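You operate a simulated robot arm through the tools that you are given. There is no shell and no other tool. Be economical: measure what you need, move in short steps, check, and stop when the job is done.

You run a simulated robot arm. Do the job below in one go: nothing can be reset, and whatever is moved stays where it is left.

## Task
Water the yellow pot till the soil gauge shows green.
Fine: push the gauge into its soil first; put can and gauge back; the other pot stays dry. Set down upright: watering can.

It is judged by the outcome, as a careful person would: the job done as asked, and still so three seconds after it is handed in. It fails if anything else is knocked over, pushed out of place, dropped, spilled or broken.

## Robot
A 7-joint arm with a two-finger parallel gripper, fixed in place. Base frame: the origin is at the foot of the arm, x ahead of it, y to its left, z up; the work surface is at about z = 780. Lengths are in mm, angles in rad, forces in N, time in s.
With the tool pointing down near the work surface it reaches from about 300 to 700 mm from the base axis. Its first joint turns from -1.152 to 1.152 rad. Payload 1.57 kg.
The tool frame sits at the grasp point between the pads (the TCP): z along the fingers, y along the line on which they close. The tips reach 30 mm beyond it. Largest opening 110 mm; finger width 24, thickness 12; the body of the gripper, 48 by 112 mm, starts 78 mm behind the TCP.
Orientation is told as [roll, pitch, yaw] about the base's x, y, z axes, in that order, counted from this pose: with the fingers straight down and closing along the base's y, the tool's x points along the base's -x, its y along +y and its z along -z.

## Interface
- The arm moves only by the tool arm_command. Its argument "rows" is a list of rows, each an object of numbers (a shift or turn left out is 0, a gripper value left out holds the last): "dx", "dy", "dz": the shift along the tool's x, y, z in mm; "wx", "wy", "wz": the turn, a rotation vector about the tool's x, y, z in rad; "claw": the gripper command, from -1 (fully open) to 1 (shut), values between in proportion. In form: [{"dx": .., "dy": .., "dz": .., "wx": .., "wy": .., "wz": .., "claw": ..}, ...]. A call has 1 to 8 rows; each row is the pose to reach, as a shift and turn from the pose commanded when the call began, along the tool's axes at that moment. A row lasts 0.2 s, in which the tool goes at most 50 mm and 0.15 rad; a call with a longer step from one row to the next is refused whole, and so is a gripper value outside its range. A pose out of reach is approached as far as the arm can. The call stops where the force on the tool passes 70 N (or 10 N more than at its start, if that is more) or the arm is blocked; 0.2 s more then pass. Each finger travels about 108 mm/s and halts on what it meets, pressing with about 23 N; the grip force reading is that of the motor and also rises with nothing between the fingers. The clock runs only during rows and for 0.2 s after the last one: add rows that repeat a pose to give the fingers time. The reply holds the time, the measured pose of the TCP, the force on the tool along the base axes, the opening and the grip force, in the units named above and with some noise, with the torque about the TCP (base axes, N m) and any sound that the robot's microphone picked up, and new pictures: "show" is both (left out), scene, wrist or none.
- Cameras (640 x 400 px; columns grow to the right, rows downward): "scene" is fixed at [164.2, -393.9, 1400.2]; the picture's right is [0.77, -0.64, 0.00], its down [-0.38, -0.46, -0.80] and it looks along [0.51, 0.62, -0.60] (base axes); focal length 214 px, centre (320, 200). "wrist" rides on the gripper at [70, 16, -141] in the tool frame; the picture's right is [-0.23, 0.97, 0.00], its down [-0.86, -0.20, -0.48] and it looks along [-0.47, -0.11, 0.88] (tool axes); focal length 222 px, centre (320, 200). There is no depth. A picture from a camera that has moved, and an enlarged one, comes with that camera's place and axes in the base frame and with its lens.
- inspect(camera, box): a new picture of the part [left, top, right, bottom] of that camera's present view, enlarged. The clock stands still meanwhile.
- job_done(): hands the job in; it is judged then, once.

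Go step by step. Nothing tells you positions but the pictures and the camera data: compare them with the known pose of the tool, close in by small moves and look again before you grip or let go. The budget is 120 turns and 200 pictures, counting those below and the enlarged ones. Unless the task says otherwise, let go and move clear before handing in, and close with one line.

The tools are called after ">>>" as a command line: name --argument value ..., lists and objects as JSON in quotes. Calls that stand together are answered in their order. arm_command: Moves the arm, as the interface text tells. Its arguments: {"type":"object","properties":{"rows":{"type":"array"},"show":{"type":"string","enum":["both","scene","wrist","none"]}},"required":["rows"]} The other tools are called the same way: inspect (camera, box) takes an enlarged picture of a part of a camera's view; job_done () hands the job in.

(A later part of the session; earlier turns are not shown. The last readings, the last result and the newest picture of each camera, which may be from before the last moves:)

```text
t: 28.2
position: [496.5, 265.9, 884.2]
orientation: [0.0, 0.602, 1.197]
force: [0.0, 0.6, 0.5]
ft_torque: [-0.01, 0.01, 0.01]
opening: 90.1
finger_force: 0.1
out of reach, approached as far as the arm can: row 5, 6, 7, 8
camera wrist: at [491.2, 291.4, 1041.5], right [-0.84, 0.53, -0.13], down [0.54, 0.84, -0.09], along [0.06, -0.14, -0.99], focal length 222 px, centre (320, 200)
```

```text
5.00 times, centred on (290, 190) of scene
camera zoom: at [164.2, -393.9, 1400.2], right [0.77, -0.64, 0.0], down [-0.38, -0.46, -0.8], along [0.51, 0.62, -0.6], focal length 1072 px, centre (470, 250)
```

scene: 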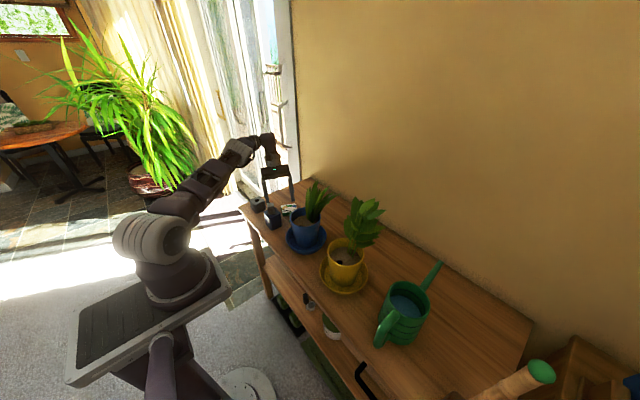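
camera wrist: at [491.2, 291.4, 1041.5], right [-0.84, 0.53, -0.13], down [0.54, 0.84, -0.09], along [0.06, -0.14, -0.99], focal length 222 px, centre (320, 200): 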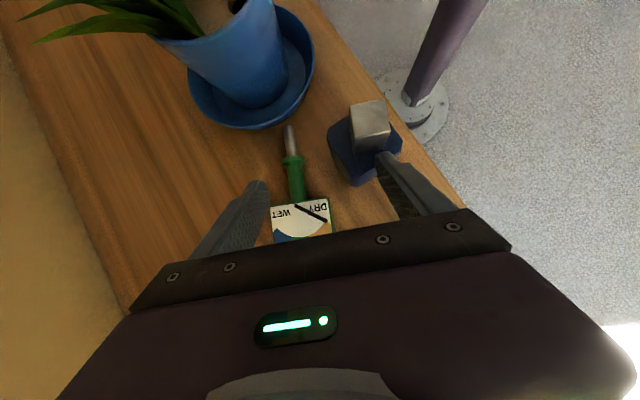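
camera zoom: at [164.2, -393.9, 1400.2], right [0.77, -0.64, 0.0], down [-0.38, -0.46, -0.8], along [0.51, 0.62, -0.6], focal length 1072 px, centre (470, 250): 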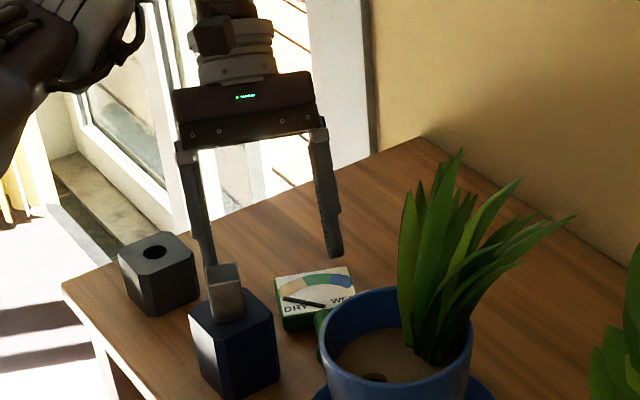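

The outer reach limit stopped me, so a large tilt is not possible out there. I'll use a nearly vertical tool (tilt 0.15) for the pickup instead, and later upright the gauge with the tool pointing sideways.

>>> arm_command --rows '[{"dx": -8, "dy": -12, "dz": -12}, {"dx": -16, "dy": -26, "dz": -12, "wy": -0.12}, {"dx": -24, "dy": -38, "dz": -8, "wy": -0.25}, {"dx": -31.7, "dy": -38.2, "dz": -4.7, "wy": -0.38}, {"dx": -31.7, "dy": -38.2, "dz": -4.7, "wy": -0.45}, {"dx": -31.7, "dy": -38.2, "dz": -4.7, "wy": -0.45}]'

>>> inspect --camera "scene" --box '[240, 150, 340, 230]'

>>> inspect --camera "wrist" --box '[200, 80, 440, 230]'

```text
t: 29.6
position: [532.3, 305.5, 866.2]
orientation: [0.046, 0.266, 1.358]
force: [0.6, 0.6, -0.3]
ft_torque: [0.0, -0.03, 0.01]
opening: 90.1
finger_force: 0.0
out of reach, approached as far as the arm can: row 1, 2, 3, 4, 5
camera wrist: at [518.1, 276.3, 1022.0], right [-0.9, 0.43, -0.02], down [0.42, 0.88, 0.23], along [0.11, 0.2, -0.97], focal length 222 px, centre (320, 200)
```

scene: 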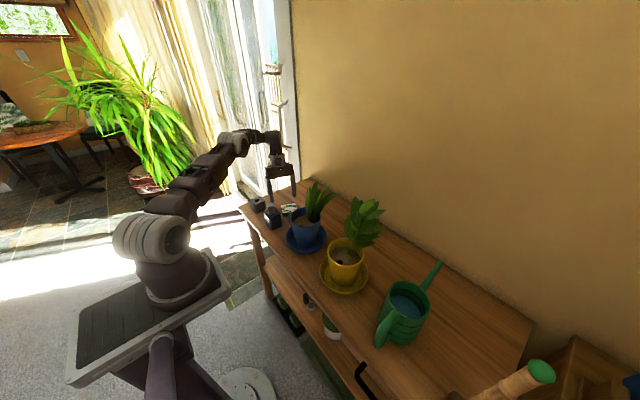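
wrist: 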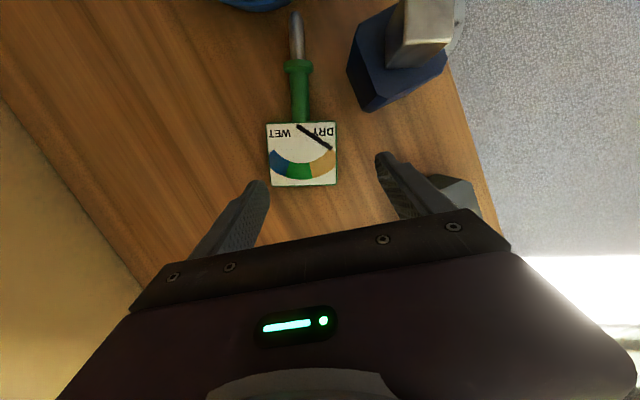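

```text
5.00 times, centred on (290, 190) of scene
camera zoom: at [164.2, -393.9, 1400.2], right [0.77, -0.64, 0.0], down [-0.38, -0.46, -0.8], along [0.51, 0.62, -0.6], focal length 1072 px, centre (470, 250)
```

zoom: 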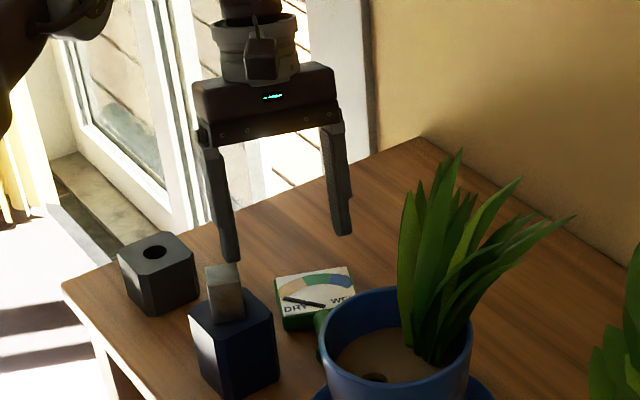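

```text
2.67 times, centred on (320, 155) of wrist
camera zoom: at [518.1, 276.3, 1022.0], right [-0.9, 0.43, -0.02], down [0.42, 0.88, 0.23], along [0.11, 0.2, -0.97], focal length 592 px, centre (320, 320)
```

zoom: 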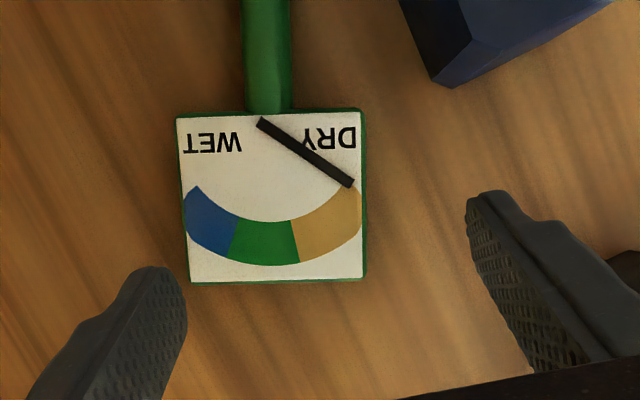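

The pose is still settling towards the command. I'll hold briefly, then read it.

>>> arm_command --rows '[{"dz": 0}, {"dz": 0}, {"dz": 0}]' --show "wrist"

```text
t: 30.4
position: [532.6, 304.4, 865.5]
orientation: [0.044, 0.269, 1.357]
force: [0.7, 0.4, -0.9]
ft_torque: [-0.01, -0.04, -0.01]
opening: 90.3
finger_force: 0.1
camera wrist: at [518.0, 276.5, 1022.0], right [-0.9, 0.43, -0.02], down [0.42, 0.88, 0.23], along [0.11, 0.2, -0.97], focal length 222 px, centre (320, 200)
```

wrist: 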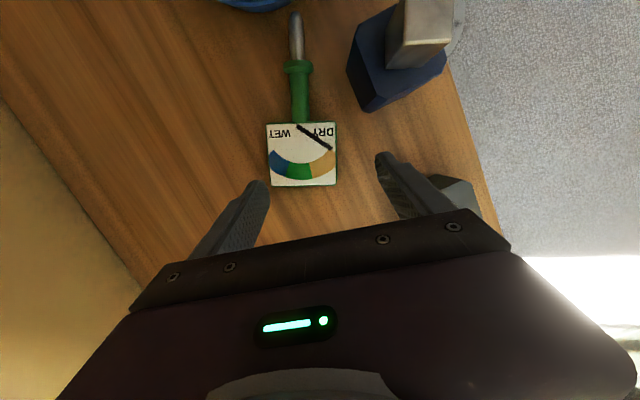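

The tool ended slightly rotated. The gauge is confirmed at plate centre (540, 274), axis yaw about 1.16. I'll correct orientation and position above it.

>>> arm_command --rows '[{"dx": 6, "dy": -5, "dz": 3, "wx": 0.004, "wy": -0.04, "wz": 0.067}, {"dx": 12, "dy": -10, "dz": 10, "wx": 0.008, "wy": -0.08, "wz": 0.135}, {"dx": 18.6, "dy": -15.7, "dz": 20, "wx": 0.013, "wy": -0.118, "wz": 0.203}, {"dx": 18.6, "dy": -15.7, "dz": 20, "wx": 0.013, "wy": -0.118, "wz": 0.203}]' --show "wrist"

```text
t: 31.4
position: [548.9, 252.0, 855.7]
orientation: [-0.033, 0.028, 0.997]
force: [-0.2, 0.4, -0.4]
ft_torque: [-0.03, 0.01, 0.0]
opening: 90.1
finger_force: 0.0
camera wrist: at [497.5, 207.5, 997.8], right [-0.69, 0.72, -0.04], down [0.63, 0.63, 0.46], along [0.35, 0.3, -0.89], focal length 222 px, centre (320, 200)
```

wrist: 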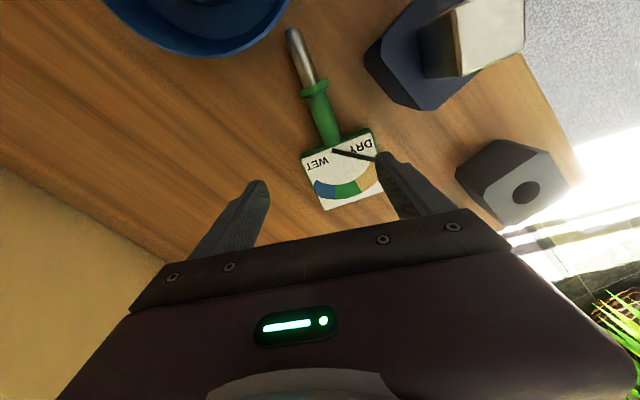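

The command was relative to an unreached pose, so it overshot; the pose now matches its command. I'll correct to yaw 1.16 over (541, 276).

>>> arm_command --rows '[{"dx": -8, "dy": 10, "dz": -3, "wz": -0.08}, {"dx": -15.9, "dy": 19.7, "dz": 4, "wz": -0.163}, {"dx": -15.9, "dy": 19.7, "dz": 4, "wz": -0.163}, {"dx": -15.9, "dy": 19.7, "dz": 4, "wz": -0.163}]' --show "wrist"

```text
t: 32.4
position: [539.9, 276.1, 849.6]
orientation: [-0.027, 0.033, 1.162]
force: [-0.2, -0.3, 0.2]
ft_torque: [-0.01, 0.01, 0.04]
opening: 90.3
finger_force: 0.1
camera wrist: at [498.0, 223.9, 993.0], right [-0.8, 0.59, -0.03], down [0.52, 0.72, 0.46], along [0.29, 0.35, -0.89], focal length 222 px, centre (320, 200)
```

wrist: 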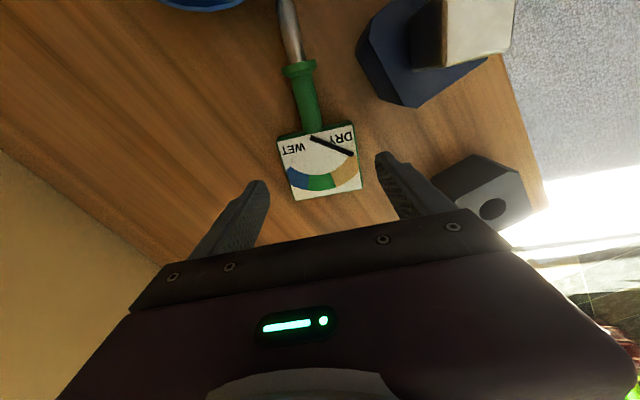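

Aligned. I'll descend so the tips sit about 4 mm above the bench, then close gently on the plate's edges.

>>> arm_command --rows '[{"dz": 18, "dx": 1.5}, {"dz": 35.5, "dx": 1.5}, {"dz": 35.5, "dx": 1.5}, {"dz": 35.5, "dx": 1.5, "claw": -0.3}, {"dz": 35.5, "dx": 1.5, "claw": 1}, {"dz": 35.5, "dx": 1.5, "claw": 1}, {"dz": 35.5, "dx": 1.5, "claw": 1}]'

>>> inspect --camera "scene" --box '[240, 160, 340, 240]'

```text
t: 34.0
position: [540.7, 275.3, 815.2]
orientation: [-0.027, 0.032, 1.161]
force: [-0.3, -0.1, -0.8]
ft_torque: [0.02, 0.0, 0.02]
opening: 69.2
finger_force: 23.5
camera wrist: at [498.1, 221.1, 957.9], right [-0.8, 0.6, -0.03], down [0.52, 0.72, 0.45], along [0.29, 0.35, -0.89], focal length 222 px, centre (320, 200)
```

scene: 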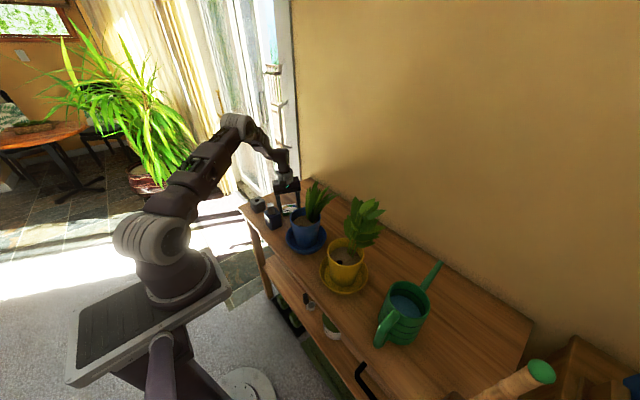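
wrist: 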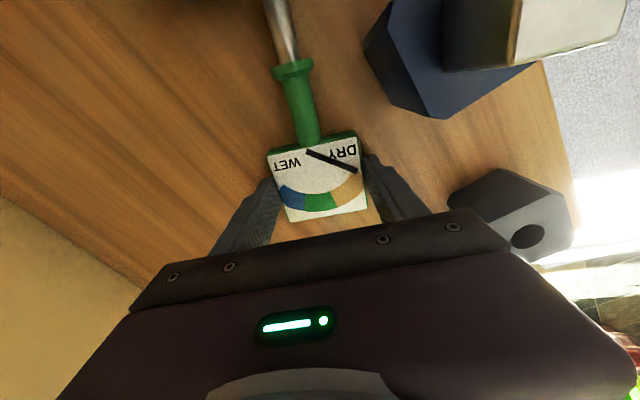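

```text
5.00 times, centred on (290, 200) of scene
camera zoom: at [164.3, -393.9, 1400.2], right [0.77, -0.64, 0.0], down [-0.38, -0.46, -0.8], along [0.51, 0.62, -0.6], focal length 1072 px, centre (470, 200)
```

zoom: 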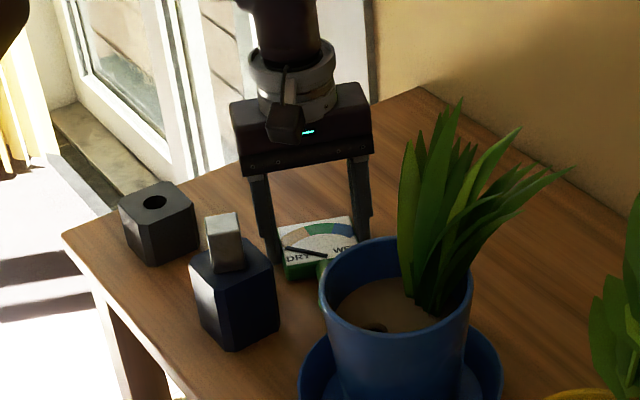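

Gripped at 69 mm, and nothing else was touched. I'll lift it slowly straight up.

>>> arm_command --rows '[{"dz": -10}, {"dz": -28}, {"dz": -48}, {"dz": -70}, {"dz": -95}, {"dz": -120}, {"dz": -145}, {"dz": -165}]'

```text
t: 35.8
position: [539.0, 280.5, 979.4]
orientation: [-0.027, 0.033, 1.159]
force: [-0.4, 0.3, -0.7]
ft_torque: [0.04, 0.0, 0.02]
opening: 69.4
finger_force: 23.0
camera wrist: at [495.9, 227.8, 1122.8], right [-0.8, 0.6, -0.03], down [0.52, 0.72, 0.45], along [0.29, 0.35, -0.89], focal length 222 px, centre (320, 200)
```

scene: 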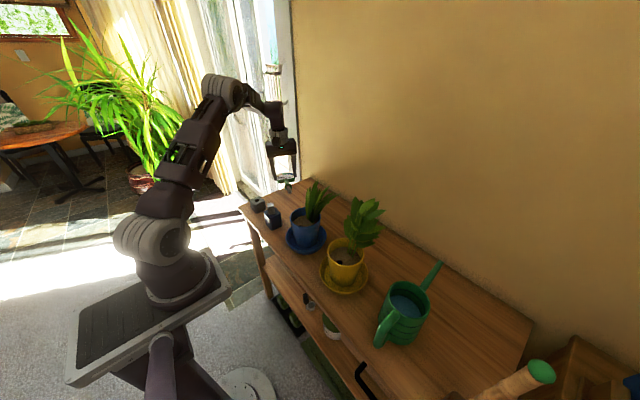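
wrist: 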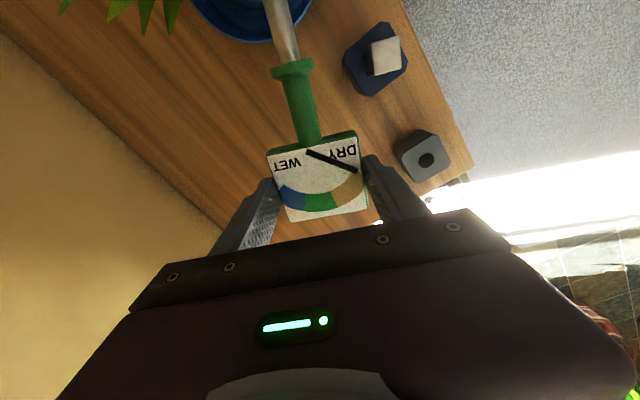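

Held firmly. Next I'll yaw the tool a further 1.0 and rise a little, so the tool can then point sideways and upright the gauge.

>>> arm_command --rows '[{"dx": -1, "dy": 5, "dz": -14, "wz": -0.1}, {"dx": -2, "dy": 10, "dz": -28, "wz": -0.22}, {"dx": -3, "dy": 15, "dz": -42, "wz": -0.35}, {"dx": -4, "dy": 20, "dz": -56, "wz": -0.48}, {"dx": -5, "dy": 25, "dz": -66, "wz": -0.61}, {"dx": -6, "dy": 30, "dz": -76, "wz": -0.74}, {"dx": -6.7, "dy": 34, "dz": -81, "wz": -0.87}, {"dx": -6.7, "dy": 34.6, "dz": -81, "wz": -1.0}]'

```text
t: 37.6
position: [508.7, 303.7, 1058.4]
orientation: [0.013, 0.041, 2.163]
force: [0.4, -0.3, -0.4]
ft_torque: [0.02, 0.01, 0.0]
opening: 69.5
finger_force: 23.2
camera wrist: at [534.2, 241.7, 1203.5], right [-0.93, -0.36, 0.0], down [-0.32, 0.84, 0.44], along [-0.16, 0.41, -0.9], focal length 222 px, centre (320, 200)
```

scene: 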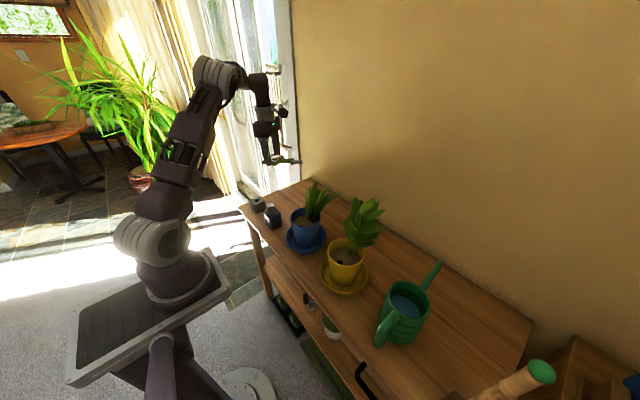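
wrist: 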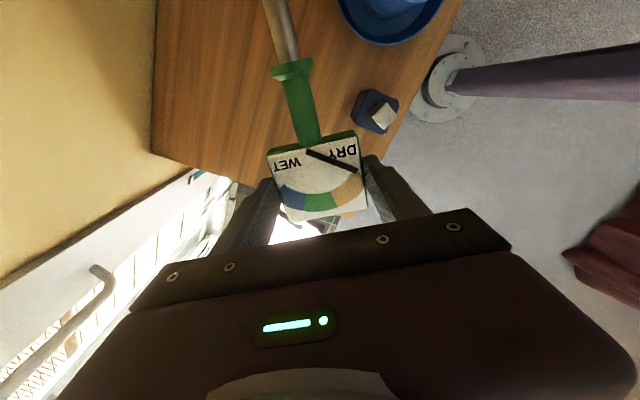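

The wrist is comfortable at yaw 2.16. I'll now tilt about the grip axis to bring the gauge upright, moving gently towards above the holder.

>>> arm_command --rows '[{"dx": -11, "dy": 2, "wy": -0.1}, {"dx": -22, "dy": 4, "wy": -0.22}, {"dx": -33, "dy": 6, "wy": -0.34}, {"dx": -45, "dy": 8, "wy": -0.46}, {"dx": -57, "dy": 10, "wy": -0.58}, {"dx": -69, "dy": 12, "wy": -0.7}, {"dx": -80, "dy": 14, "wy": -0.82}, {"dx": -83.5, "dy": 15, "wy": -0.92}]'

```text
t: 39.4
position: [450.1, 365.0, 1055.6]
orientation: [0.021, -0.881, 2.146]
force: [-0.3, -0.8, -0.7]
ft_torque: [0.01, 0.0, 0.0]
opening: 69.2
finger_force: 22.7
camera wrist: at [523.4, 227.7, 1092.4], right [-0.89, -0.42, 0.19], down [0.08, 0.26, 0.96], along [-0.45, 0.87, -0.2], focal length 222 px, centre (320, 200)
```

scene: 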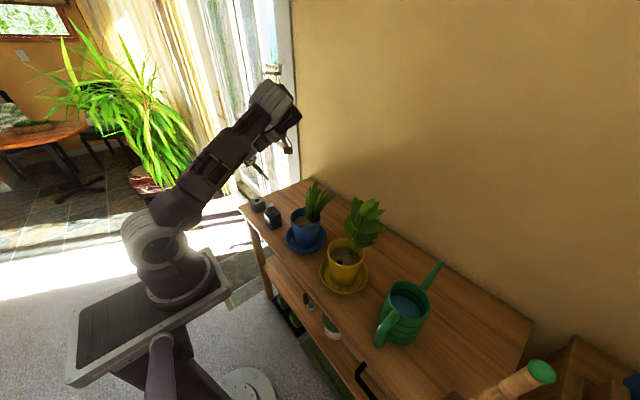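
wrist: 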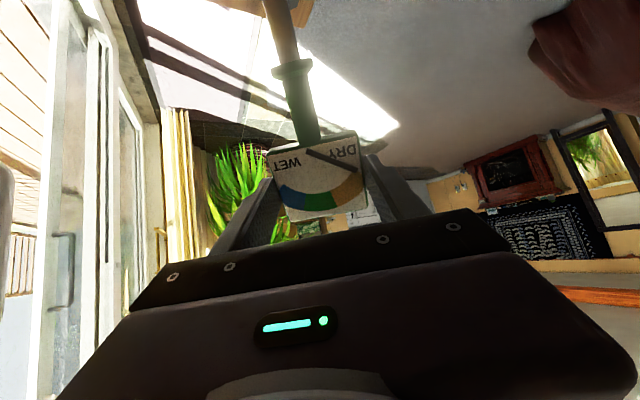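

Going smoothly. I'll continue the tilt to pitch -1.53, which should make the gauge vertical.

>>> arm_command --rows '[{"wy": -0.1}, {"wy": -0.2}, {"wy": -0.32}, {"wy": -0.44}, {"wy": -0.55}, {"wy": -0.65}, {"wy": -0.65}]'

>>> inspect --camera "scene" --box '[220, 80, 320, 230]'

```text
t: 41.0
position: [449.6, 365.0, 1055.3]
orientation: [0.337, -1.528, 1.827]
force: [-0.1, 0.2, 0.3]
ft_torque: [0.01, -0.01, 0.01]
opening: 69.3
finger_force: 22.5
camera wrist: at [517.2, 234.8, 992.3], right [-0.81, -0.53, 0.24], down [0.42, -0.25, 0.87], along [-0.4, 0.81, 0.43], focal length 222 px, centre (320, 200)
```

scene: 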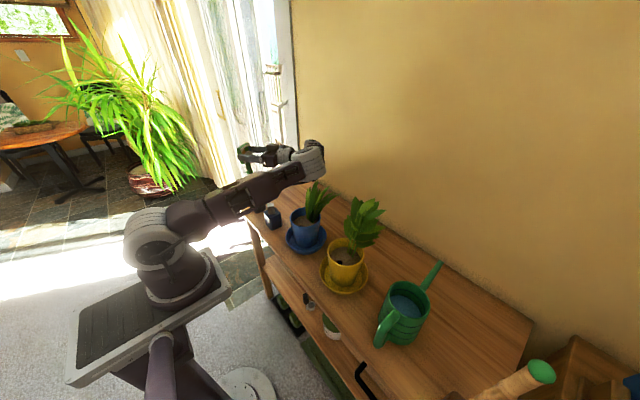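
wrist: 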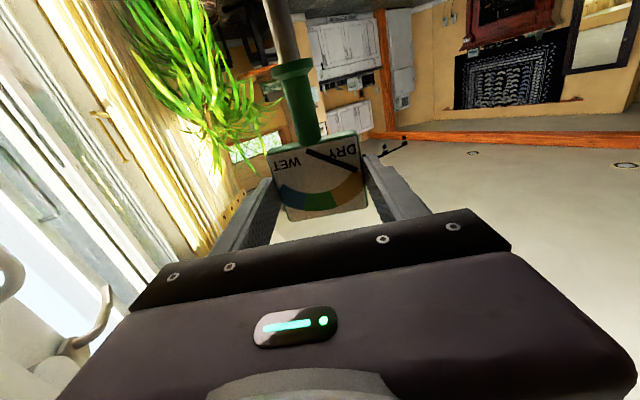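

```text
2.67 times, centred on (270, 155) of scene
camera zoom: at [164.3, -393.9, 1400.2], right [0.77, -0.64, 0.0], down [-0.38, -0.46, -0.8], along [0.51, 0.62, -0.6], focal length 572 px, centre (453, 320)
```

zoom: 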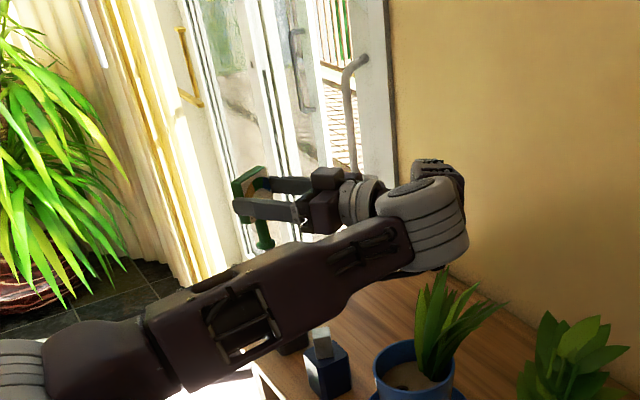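

Upright, but the forearm now hangs low over the bottle and blue plant, so lowering here would knock things. Instead I'll lay the gauge back on free bench, re-grip it at about 45°, and stand it up with the tool pointing +x as before. Untilting first.

>>> arm_command --rows '[{"wy": 0.1}, {"wy": 0.22}, {"wy": 0.34}, {"wy": 0.46}, {"wy": 0.58}, {"wy": 0.7}, {"wy": 0.82}, {"wy": 0.92}]' --show "none"

>>> arm_command --rows '[{"wy": 0.1}, {"wy": 0.22}, {"wy": 0.34}, {"wy": 0.46}, {"wy": 0.58}, {"wy": 0.66}, {"wy": 0.66}]'

```text
t: 42.8
position: [450.1, 364.9, 1056.0]
orientation: [0.017, -0.609, 2.151]
force: [-0.4, 0.1, -2.2]
ft_torque: [0.0, 0.05, -0.01]
opening: 69.4
finger_force: 22.7
```

```text
t: 44.4
position: [450.9, 365.4, 1056.4]
orientation: [0.013, 0.051, 2.164]
force: [-0.4, 0.9, -1.1]
ft_torque: [0.0, 0.02, 0.01]
opening: 69.4
finger_force: 23.7
camera wrist: at [474.1, 304.0, 1200.8], right [-0.94, -0.35, 0.0], down [-0.32, 0.84, 0.43], along [-0.15, 0.4, -0.9], focal length 222 px, centre (320, 200)
```

scene: 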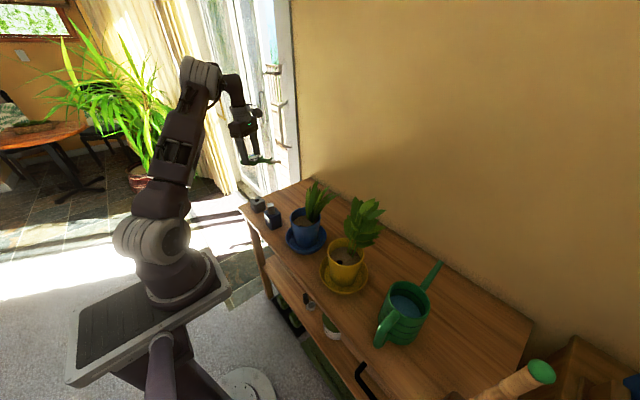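
wrist: 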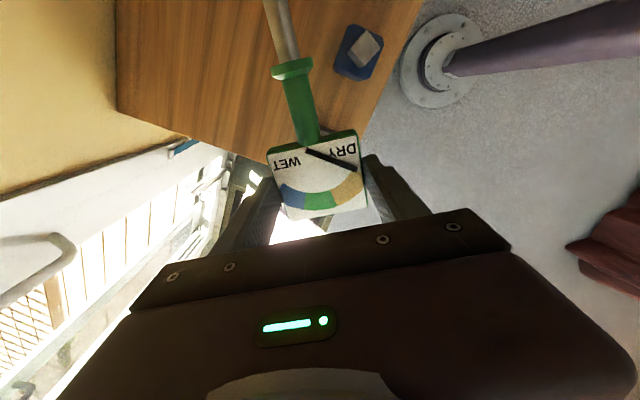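

Back to vertical, with the gauge still held. I'll move over the free spot (540, 255) to z≈900.

>>> arm_command --rows '[{"dx": 20, "dy": -2, "dz": 10}, {"dx": 45, "dy": -4, "dz": 30}, {"dx": 70, "dy": -6, "dz": 55}, {"dx": 95, "dy": -8, "dz": 85}, {"dx": 115, "dy": -10, "dz": 115}, {"dx": 130, "dy": -12, "dz": 140}, {"dx": 133, "dy": -12.3, "dz": 163}, {"dx": 133, "dy": -12.3, "dz": 163}]'

>>> inspect --camera "scene" --box '[240, 140, 360, 240]'

```text
t: 46.2
position: [538.8, 253.6, 898.1]
orientation: [0.014, 0.051, 2.162]
force: [0.7, -0.1, -0.5]
ft_torque: [0.0, -0.02, 0.0]
opening: 69.3
finger_force: 22.9
camera wrist: at [561.9, 192.1, 1043.8], right [-0.94, -0.35, 0.0], down [-0.32, 0.84, 0.43], along [-0.15, 0.4, -0.9], focal length 222 px, centre (320, 200)
```

scene: 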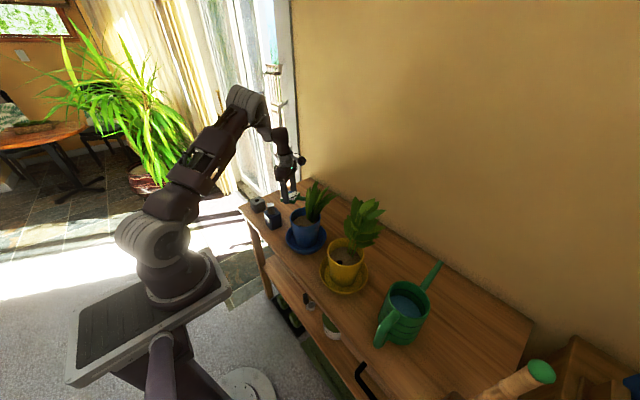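
wrist: 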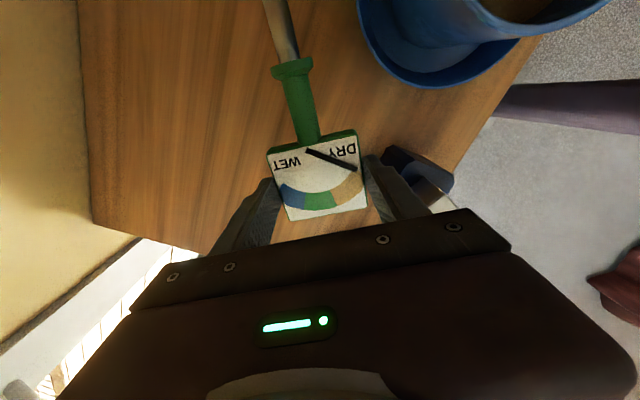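

```text
4.00 times, centred on (300, 190) of scene
camera zoom: at [164.3, -393.9, 1400.2], right [0.77, -0.64, 0.0], down [-0.38, -0.46, -0.8], along [0.51, 0.62, -0.6], focal length 858 px, centre (400, 240)
```

zoom: 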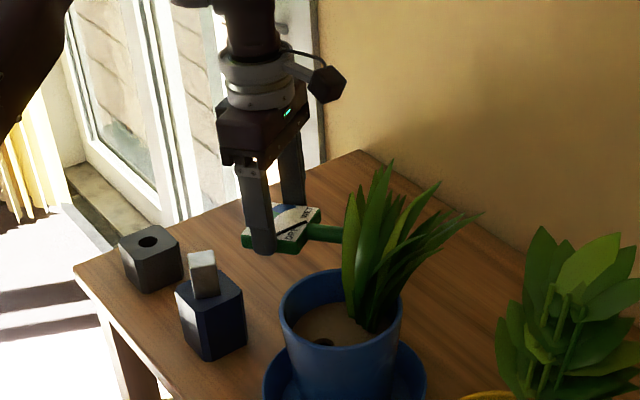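

Clear below. I'll lower slowly to bench level, release, then rise a little.

>>> arm_command --rows '[{"dz": 25, "wy": -0.02}, {"dz": 50, "wy": -0.02}, {"dz": 70, "wy": -0.02}, {"dz": 80, "wy": -0.02}, {"dz": 82, "wy": -0.02}, {"dz": 82, "wy": -0.02}, {"dz": 82, "wy": -0.02, "claw": 0.0}, {"dz": 82, "wy": -0.02, "claw": -0.64}]'

```text
t: 48.0
position: [537.1, 250.0, 816.0]
orientation: [0.015, 0.028, 2.164]
force: [-0.5, -0.3, -1.2]
ft_torque: [0.01, 0.02, -0.01]
opening: 90.2
finger_force: 0.1
camera wrist: at [564.0, 186.1, 961.2], right [-0.94, -0.35, 0.01], down [-0.31, 0.84, 0.45], along [-0.16, 0.42, -0.89], focal length 222 px, centre (320, 200)
```

scene: 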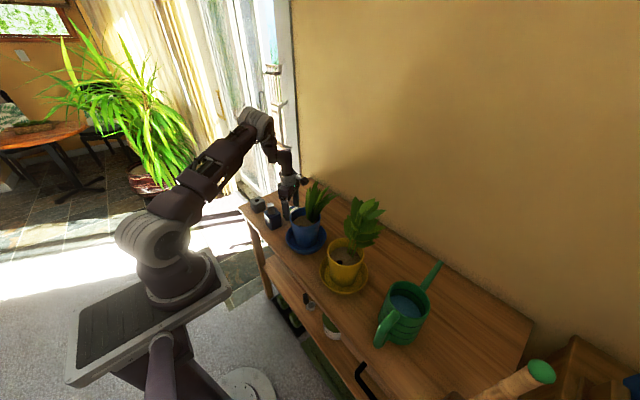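
wrist: 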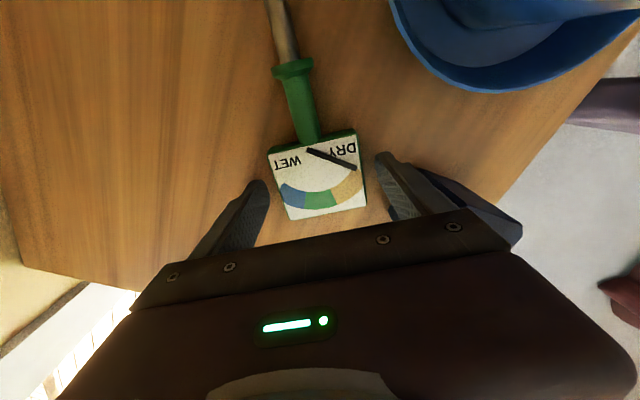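

Laid down neatly. I'll rise, tilt the tool 0.8 towards the probe direction, and prepare to re-grip at 45°.

>>> arm_command --rows '[{"dz": -30}, {"dz": -60}, {"dz": -65, "dx": -10, "wy": 0.13}, {"dz": -65, "dx": -20, "dy": -1, "wy": 0.26}, {"dz": -60, "dx": -28, "dy": -2, "wy": 0.4}, {"dz": -55, "dx": -36, "dy": -3, "wy": 0.54}, {"dz": -45, "dx": -42, "dy": -3.3, "wy": 0.66}, {"dz": -34, "dx": -42.5, "dy": -3.3, "wy": 0.77}]'

>>> inspect --camera "scene" --box '[240, 140, 360, 240]'

```text
t: 49.8
position: [518.2, 287.3, 853.2]
orientation: [0.014, 0.806, 2.173]
force: [5.4, -0.1, 22.4]
ft_torque: [-0.47, 1.11, 0.15]
opening: 86.0
finger_force: 0.1
camera wrist: at [477.3, 322.4, 1000.8], right [-0.9, -0.41, -0.15], down [-0.36, 0.89, -0.29], along [0.26, -0.2, -0.95], focal length 222 px, centre (320, 200)
```

scene: 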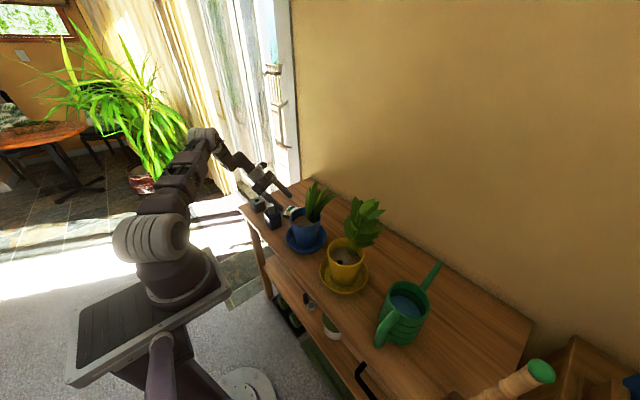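
wrist: 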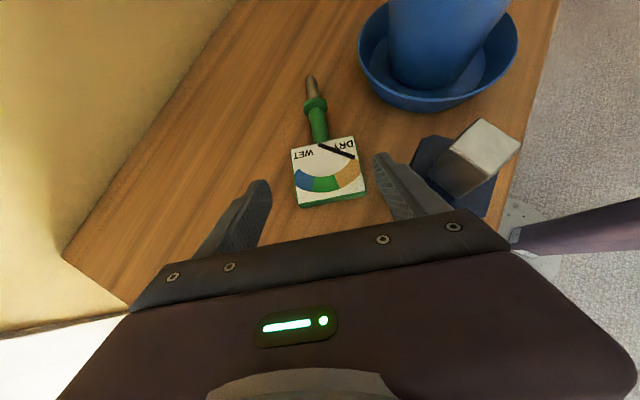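

```text
4.00 times, centred on (300, 190) of scene
camera zoom: at [164.1, -394.1, 1400.2], right [0.77, -0.64, 0.0], down [-0.38, -0.46, -0.8], along [0.51, 0.62, -0.6], focal length 858 px, centre (400, 240)
```

zoom: 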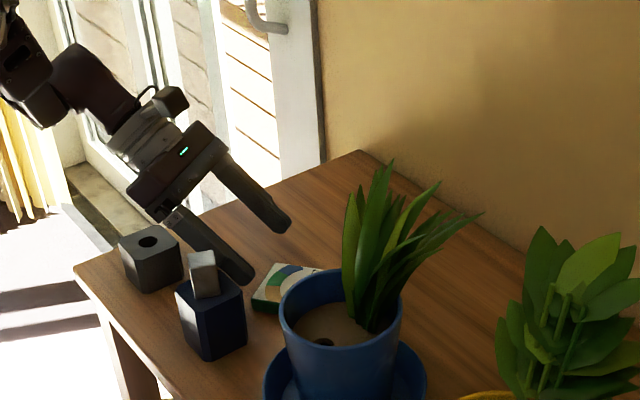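

The side finger is touching something, probably the bottle (22 N, opening reduced). I'll back straight up at once and look.

>>> arm_command --rows '[{"dx": 14, "dz": -14}, {"dx": 29, "dz": -28}, {"dx": 43, "dz": -42}]'

>>> inspect --camera "scene" --box '[240, 140, 360, 240]'

>>> inspect --camera "wrist" --box '[240, 60, 540, 250]'

```text
t: 50.6
position: [518.0, 288.3, 910.0]
orientation: [0.021, 0.8, 2.178]
force: [0.3, 0.4, 0.3]
ft_torque: [0.02, 0.0, 0.03]
opening: 89.9
finger_force: 0.0
camera wrist: at [477.9, 323.0, 1059.1], right [-0.9, -0.41, -0.15], down [-0.36, 0.89, -0.28], along [0.25, -0.2, -0.95], focal length 222 px, centre (320, 200)
```

scene: 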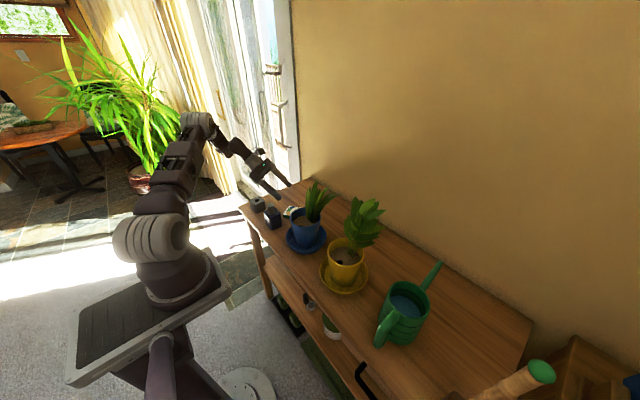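
wrist: 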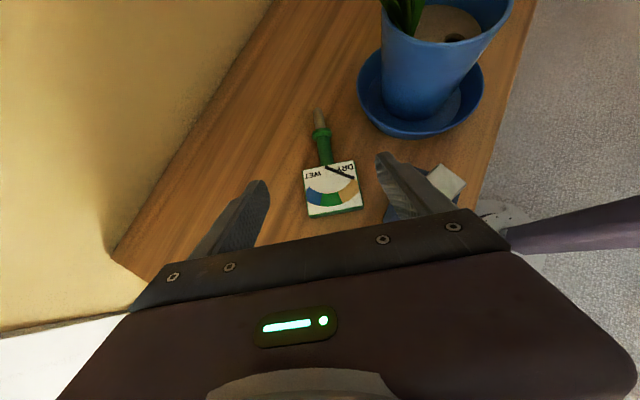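

```text
4.00 times, centred on (300, 190) of scene
camera zoom: at [164.2, -393.9, 1400.2], right [0.77, -0.64, 0.0], down [-0.38, -0.46, -0.8], along [0.51, 0.62, -0.6], focal length 858 px, centre (400, 240)
```

zoom: 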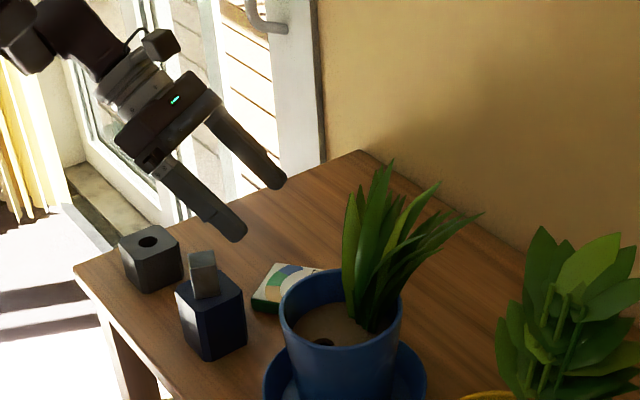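

```text
2.11 times, centred on (390, 155) of wrist
camera zoom: at [477.9, 323.0, 1059.1], right [-0.9, -0.41, -0.15], down [-0.36, 0.89, -0.28], along [0.25, -0.2, -0.95], focal length 468 px, centre (173, 295)
```

zoom: 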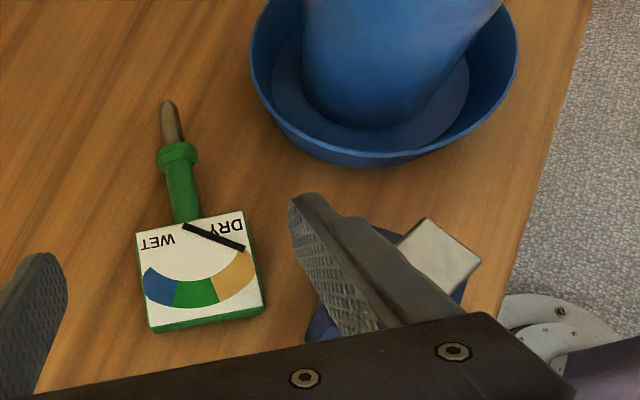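

The bottle hasn't moved (same pixels), and the gauge is at (539, 247), a little too near it for a tilted grip. I'll return to vertical, pick the gauge up and shift it about 30 mm away from the bottle.

>>> arm_command --rows '[{"dx": 2, "dz": 6, "dy": 1, "wy": -0.12}, {"dx": 4, "dz": 14, "dy": 2, "wy": -0.25}, {"dx": 6, "dz": 24, "dy": 3, "wy": -0.38}, {"dx": 8, "dz": 34, "dy": 4, "wy": -0.51}, {"dx": 9, "dz": 44, "dy": 5, "wy": -0.64}, {"dx": 9, "dz": 52, "dy": 5, "wy": -0.77}, {"dx": 9, "dz": 52, "dy": 5, "wy": -0.77}]' --show "wrist"

```text
t: 52.2
position: [537.3, 249.1, 880.2]
orientation: [0.015, 0.028, 2.161]
force: [0.2, -0.4, 0.8]
ft_torque: [0.06, 0.01, 0.01]
opening: 89.7
finger_force: 0.0
camera wrist: at [563.5, 185.5, 1024.4], right [-0.94, -0.35, 0.01], down [-0.31, 0.84, 0.45], along [-0.17, 0.42, -0.89], focal length 222 px, centre (320, 200)
```

wrist: 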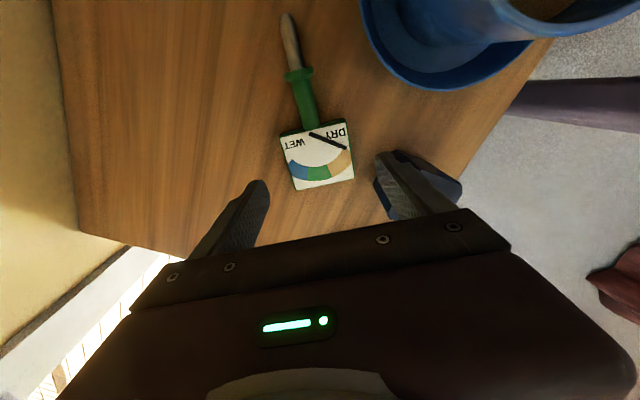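

Same alignment as before. I'll descend and close on it.

>>> arm_command --rows '[{"dz": 30}, {"dz": 55}, {"dz": 64.5}, {"dz": 64.5, "claw": -0.3}, {"dz": 64.5, "claw": 1}, {"dz": 64.5, "claw": 1}, {"dz": 64.5, "claw": 1}]' --show "none"

>>> arm_command --rows '[{"dz": -8}, {"dz": -16}, {"dz": -16, "dy": -14}, {"dz": -16, "dy": -28}, {"dz": -16, "dy": -28}, {"dz": -8, "dy": -28}, {"dz": 0, "dy": -28}, {"dz": 0, "dy": -28}]'

```text
t: 53.8
position: [537.3, 248.1, 817.0]
orientation: [0.013, 0.029, 2.162]
force: [-0.8, 0.3, -0.2]
ft_torque: [0.02, 0.01, 0.01]
opening: 69.1
finger_force: 23.5
```

```text
t: 55.6
position: [561.7, 262.9, 816.0]
orientation: [0.013, 0.029, 2.164]
force: [-5.3, -2.2, 14.7]
ft_torque: [-0.11, 0.11, -0.02]
opening: 69.4
finger_force: 23.0
camera wrist: at [587.1, 198.8, 960.0], right [-0.94, -0.35, 0.01], down [-0.31, 0.84, 0.45], along [-0.16, 0.42, -0.89], focal length 222 px, centre (320, 200)
```

scene: 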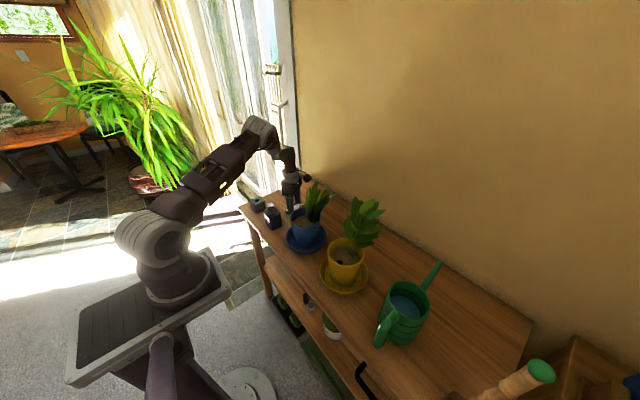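
wrist: 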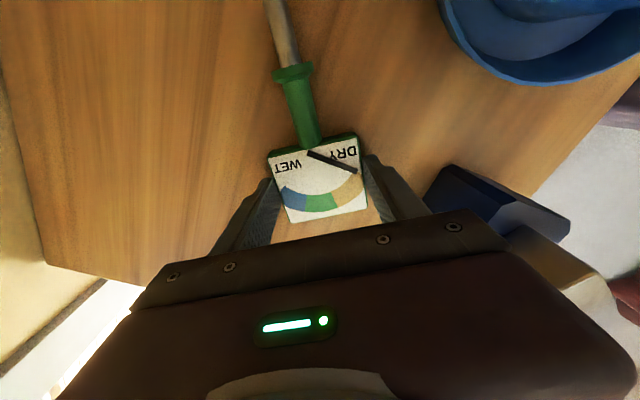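

Placed at the new spot. I'll open slightly, rise, and tilt to the 45° pre-grasp from higher up this time.

>>> arm_command --rows '[{"dz": 0, "claw": -0.5}, {"dz": -35, "claw": -0.5}, {"dz": -70, "dx": -10, "wy": 0.12}, {"dz": -80, "dx": -26, "wy": 0.25}, {"dz": -80, "dx": -42, "dy": -1, "wy": 0.38}, {"dz": -78, "dx": -58, "dy": -2, "wy": 0.52}, {"dz": -74, "dx": -72, "dy": -2, "wy": 0.65}, {"dz": -67, "dx": -82, "dy": -2, "wy": 0.77}]'

>>> inspect --camera "scene" --box '[240, 140, 360, 240]'

```text
t: 57.4
position: [516.7, 335.1, 880.9]
orientation: [0.019, 0.803, 2.173]
force: [-0.5, -0.2, 0.3]
ft_torque: [0.01, -0.05, -0.01]
opening: 82.5
finger_force: 0.1
camera wrist: at [476.2, 369.2, 1029.5], right [-0.9, -0.41, -0.15], down [-0.36, 0.89, -0.28], along [0.25, -0.2, -0.95], focal length 222 px, centre (320, 200)
```

scene: 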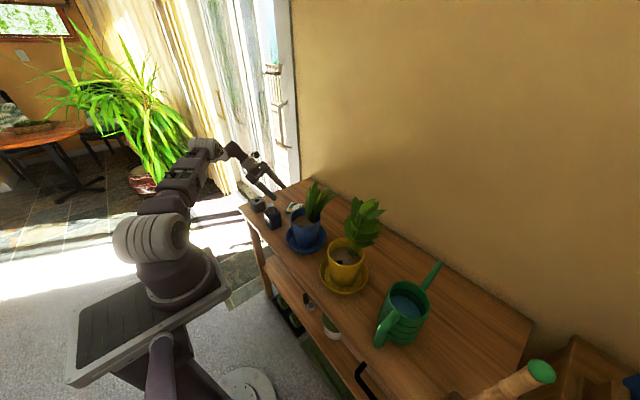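
wrist: 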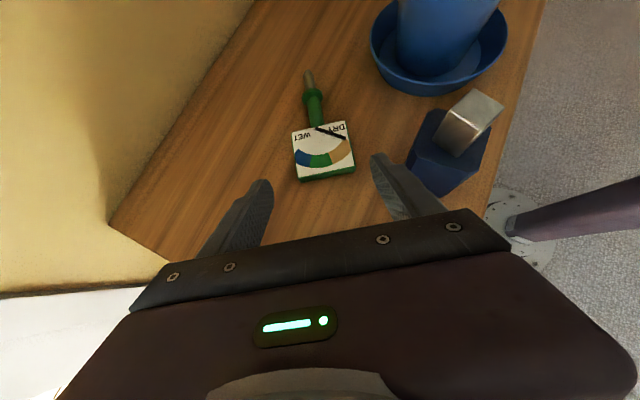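

```text
4.00 times, centred on (300, 190) of scene
camera zoom: at [164.2, -393.9, 1400.2], right [0.77, -0.64, 0.0], down [-0.38, -0.46, -0.8], along [0.51, 0.62, -0.6], focal length 858 px, centre (400, 240)
```

zoom: 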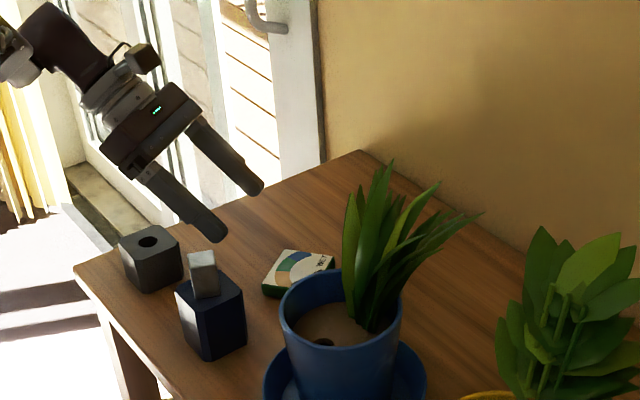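

Clear of the bottle now, with the plate centred to within about 4 mm. I'll advance most of the way and check.

>>> arm_command --rows '[{"dx": 1, "dz": 25, "dy": 2}, {"dx": 3, "dz": 50, "dy": 4.5}, {"dx": 4, "dz": 72, "dy": 4.5}, {"dx": 4, "dz": 72, "dy": 4.5}]' --show "wrist"

```text
t: 58.4
position: [543.6, 287.3, 832.2]
orientation: [0.021, 0.8, 2.176]
force: [1.0, 0.6, -0.2]
ft_torque: [0.01, 0.0, -0.04]
opening: 82.7
finger_force: 0.0
camera wrist: at [503.0, 321.0, 981.9], right [-0.9, -0.41, -0.15], down [-0.36, 0.89, -0.28], along [0.25, -0.2, -0.95], focal length 222 px, centre (320, 200)
```

wrist: 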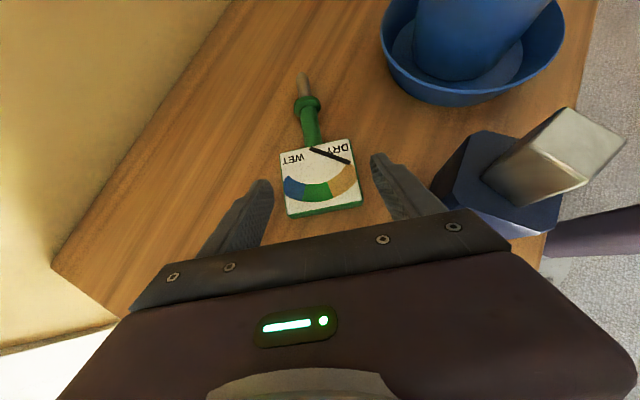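

Centred. Final advance of 28 mm and close.

>>> arm_command --rows '[{"dx": 0.5, "dz": 15}, {"dx": 1, "dz": 28}, {"dx": 1, "dz": 28}, {"dx": 1, "dz": 28, "claw": 0.0}, {"dx": 1, "dz": 28, "claw": 1}, {"dx": 1, "dz": 28, "claw": 1}, {"dx": 1, "dz": 28, "claw": 1}]'

>>> inspect --camera "scene" --box '[250, 160, 340, 230]'

```text
t: 60.0
position: [554.0, 269.6, 814.7]
orientation: [0.02, 0.799, 2.177]
force: [0.6, -0.2, 0.8]
ft_torque: [0.05, -0.01, -0.02]
opening: 68.9
finger_force: 23.2
camera wrist: at [514.3, 303.3, 963.5], right [-0.9, -0.41, -0.15], down [-0.36, 0.89, -0.28], along [0.25, -0.2, -0.95], focal length 222 px, centre (320, 200)
```

scene: 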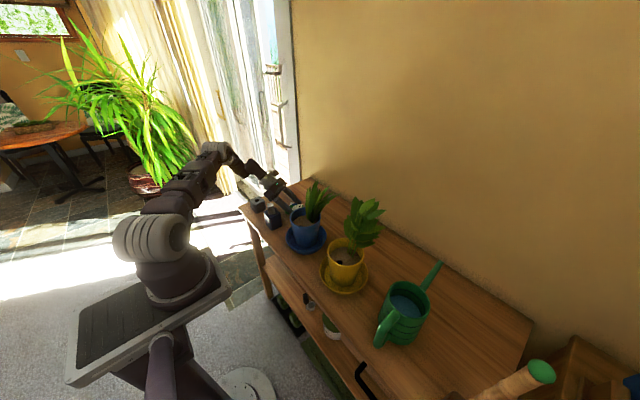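
wrist: 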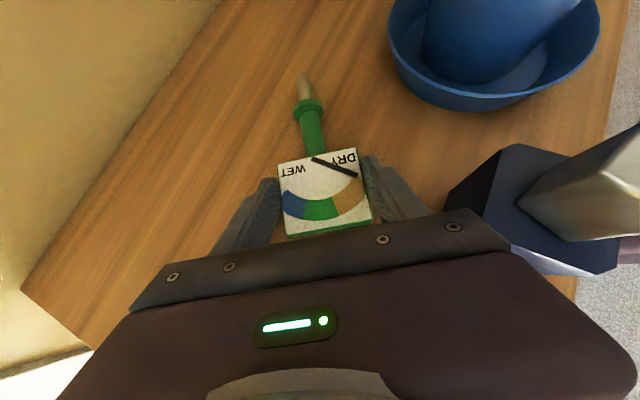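

```text
5.71 times, centred on (295, 195) of scene
camera zoom: at [164.2, -393.9, 1400.2], right [0.77, -0.64, 0.0], down [-0.38, -0.46, -0.8], along [0.51, 0.62, -0.6], focal length 1226 px, centre (463, 229)
```

zoom: 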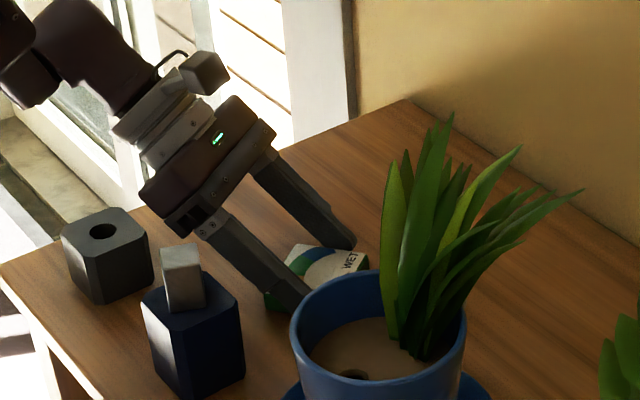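

Gripped (68.9 mm). Lifting slowly straight up.

>>> arm_command --rows '[{"dx": 7, "dz": -7}, {"dx": 21, "dz": -21}, {"dx": 36, "dz": -35}, {"dx": 54, "dz": -52}, {"dx": 72, "dz": -70}, {"dx": 90, "dz": -87}, {"dx": 108, "dz": -105}, {"dx": 122, "dz": -118}]' --show "wrist"

```text
t: 61.8
position: [554.9, 269.0, 983.2]
orientation: [0.022, 0.8, 2.176]
force: [0.4, 0.6, -0.1]
ft_torque: [0.01, 0.05, 0.0]
opening: 69.2
finger_force: 23.5
camera wrist: at [515.8, 303.6, 1132.8], right [-0.9, -0.41, -0.15], down [-0.36, 0.89, -0.28], along [0.25, -0.2, -0.95], focal length 222 px, centre (320, 200)
```

wrist: 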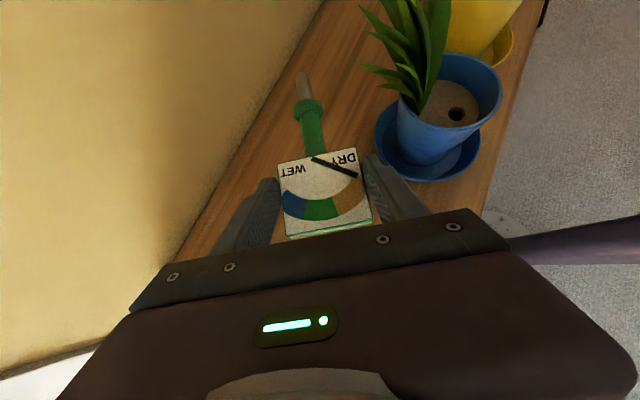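

Held well. I'll bring the tool back to vertical while retracting and rising a little.

>>> arm_command --rows '[{"dx": 4, "dy": 3, "dz": -14, "wy": -0.1}, {"dx": 8, "dy": 6, "dz": -28, "wy": -0.2}, {"dx": 12, "dy": 10, "dz": -42, "wy": -0.3}, {"dx": 16, "dy": 14, "dz": -57, "wy": -0.41}, {"dx": 20, "dy": 18, "dz": -72, "wy": -0.52}, {"dx": 24, "dy": 21, "dz": -87, "wy": -0.63}, {"dx": 27, "dy": 24, "dz": -100, "wy": -0.72}, {"dx": 27.6, "dy": 24, "dz": -100.7, "wy": -0.8}]' --show "none"

>>> arm_command --rows '[{"wz": 0.1}, {"wz": 0.22}, {"wz": 0.34}, {"wz": 0.47}, {"wz": 0.6}, {"wz": 0.73}, {"wz": 0.86}, {"wz": 1.0}]'

```text
t: 63.6
position: [507.5, 300.7, 1074.9]
orientation: [0.014, -0.002, 2.164]
force: [0.9, 0.5, -0.9]
ft_torque: [0.0, 0.03, 0.01]
opening: 69.1
finger_force: 22.6
```

```text
t: 65.4
position: [508.7, 300.8, 1073.6]
orientation: [0.009, 0.01, 1.159]
force: [0.2, -0.3, 0.1]
ft_torque: [0.02, -0.03, 0.01]
opening: 69.3
finger_force: 22.6
camera wrist: at [468.1, 243.4, 1216.4], right [-0.8, 0.6, 0.01], down [0.53, 0.71, 0.47], along [0.28, 0.38, -0.88], focal length 222 px, centre (320, 200)
```

scene: 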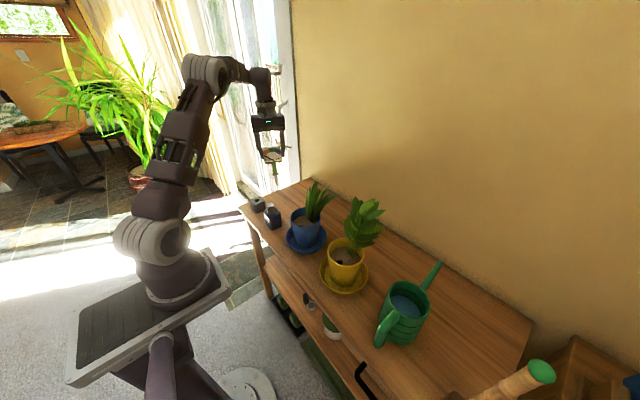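
wrist: 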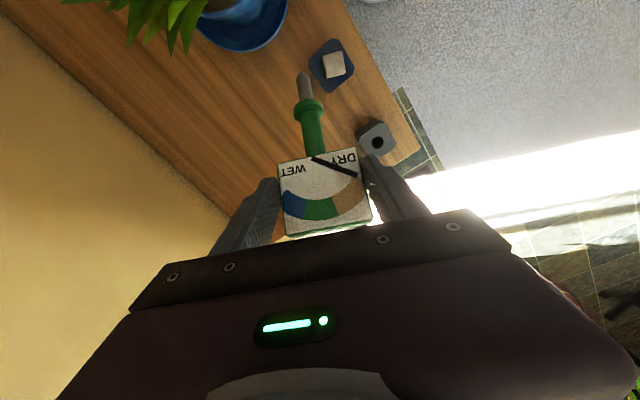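

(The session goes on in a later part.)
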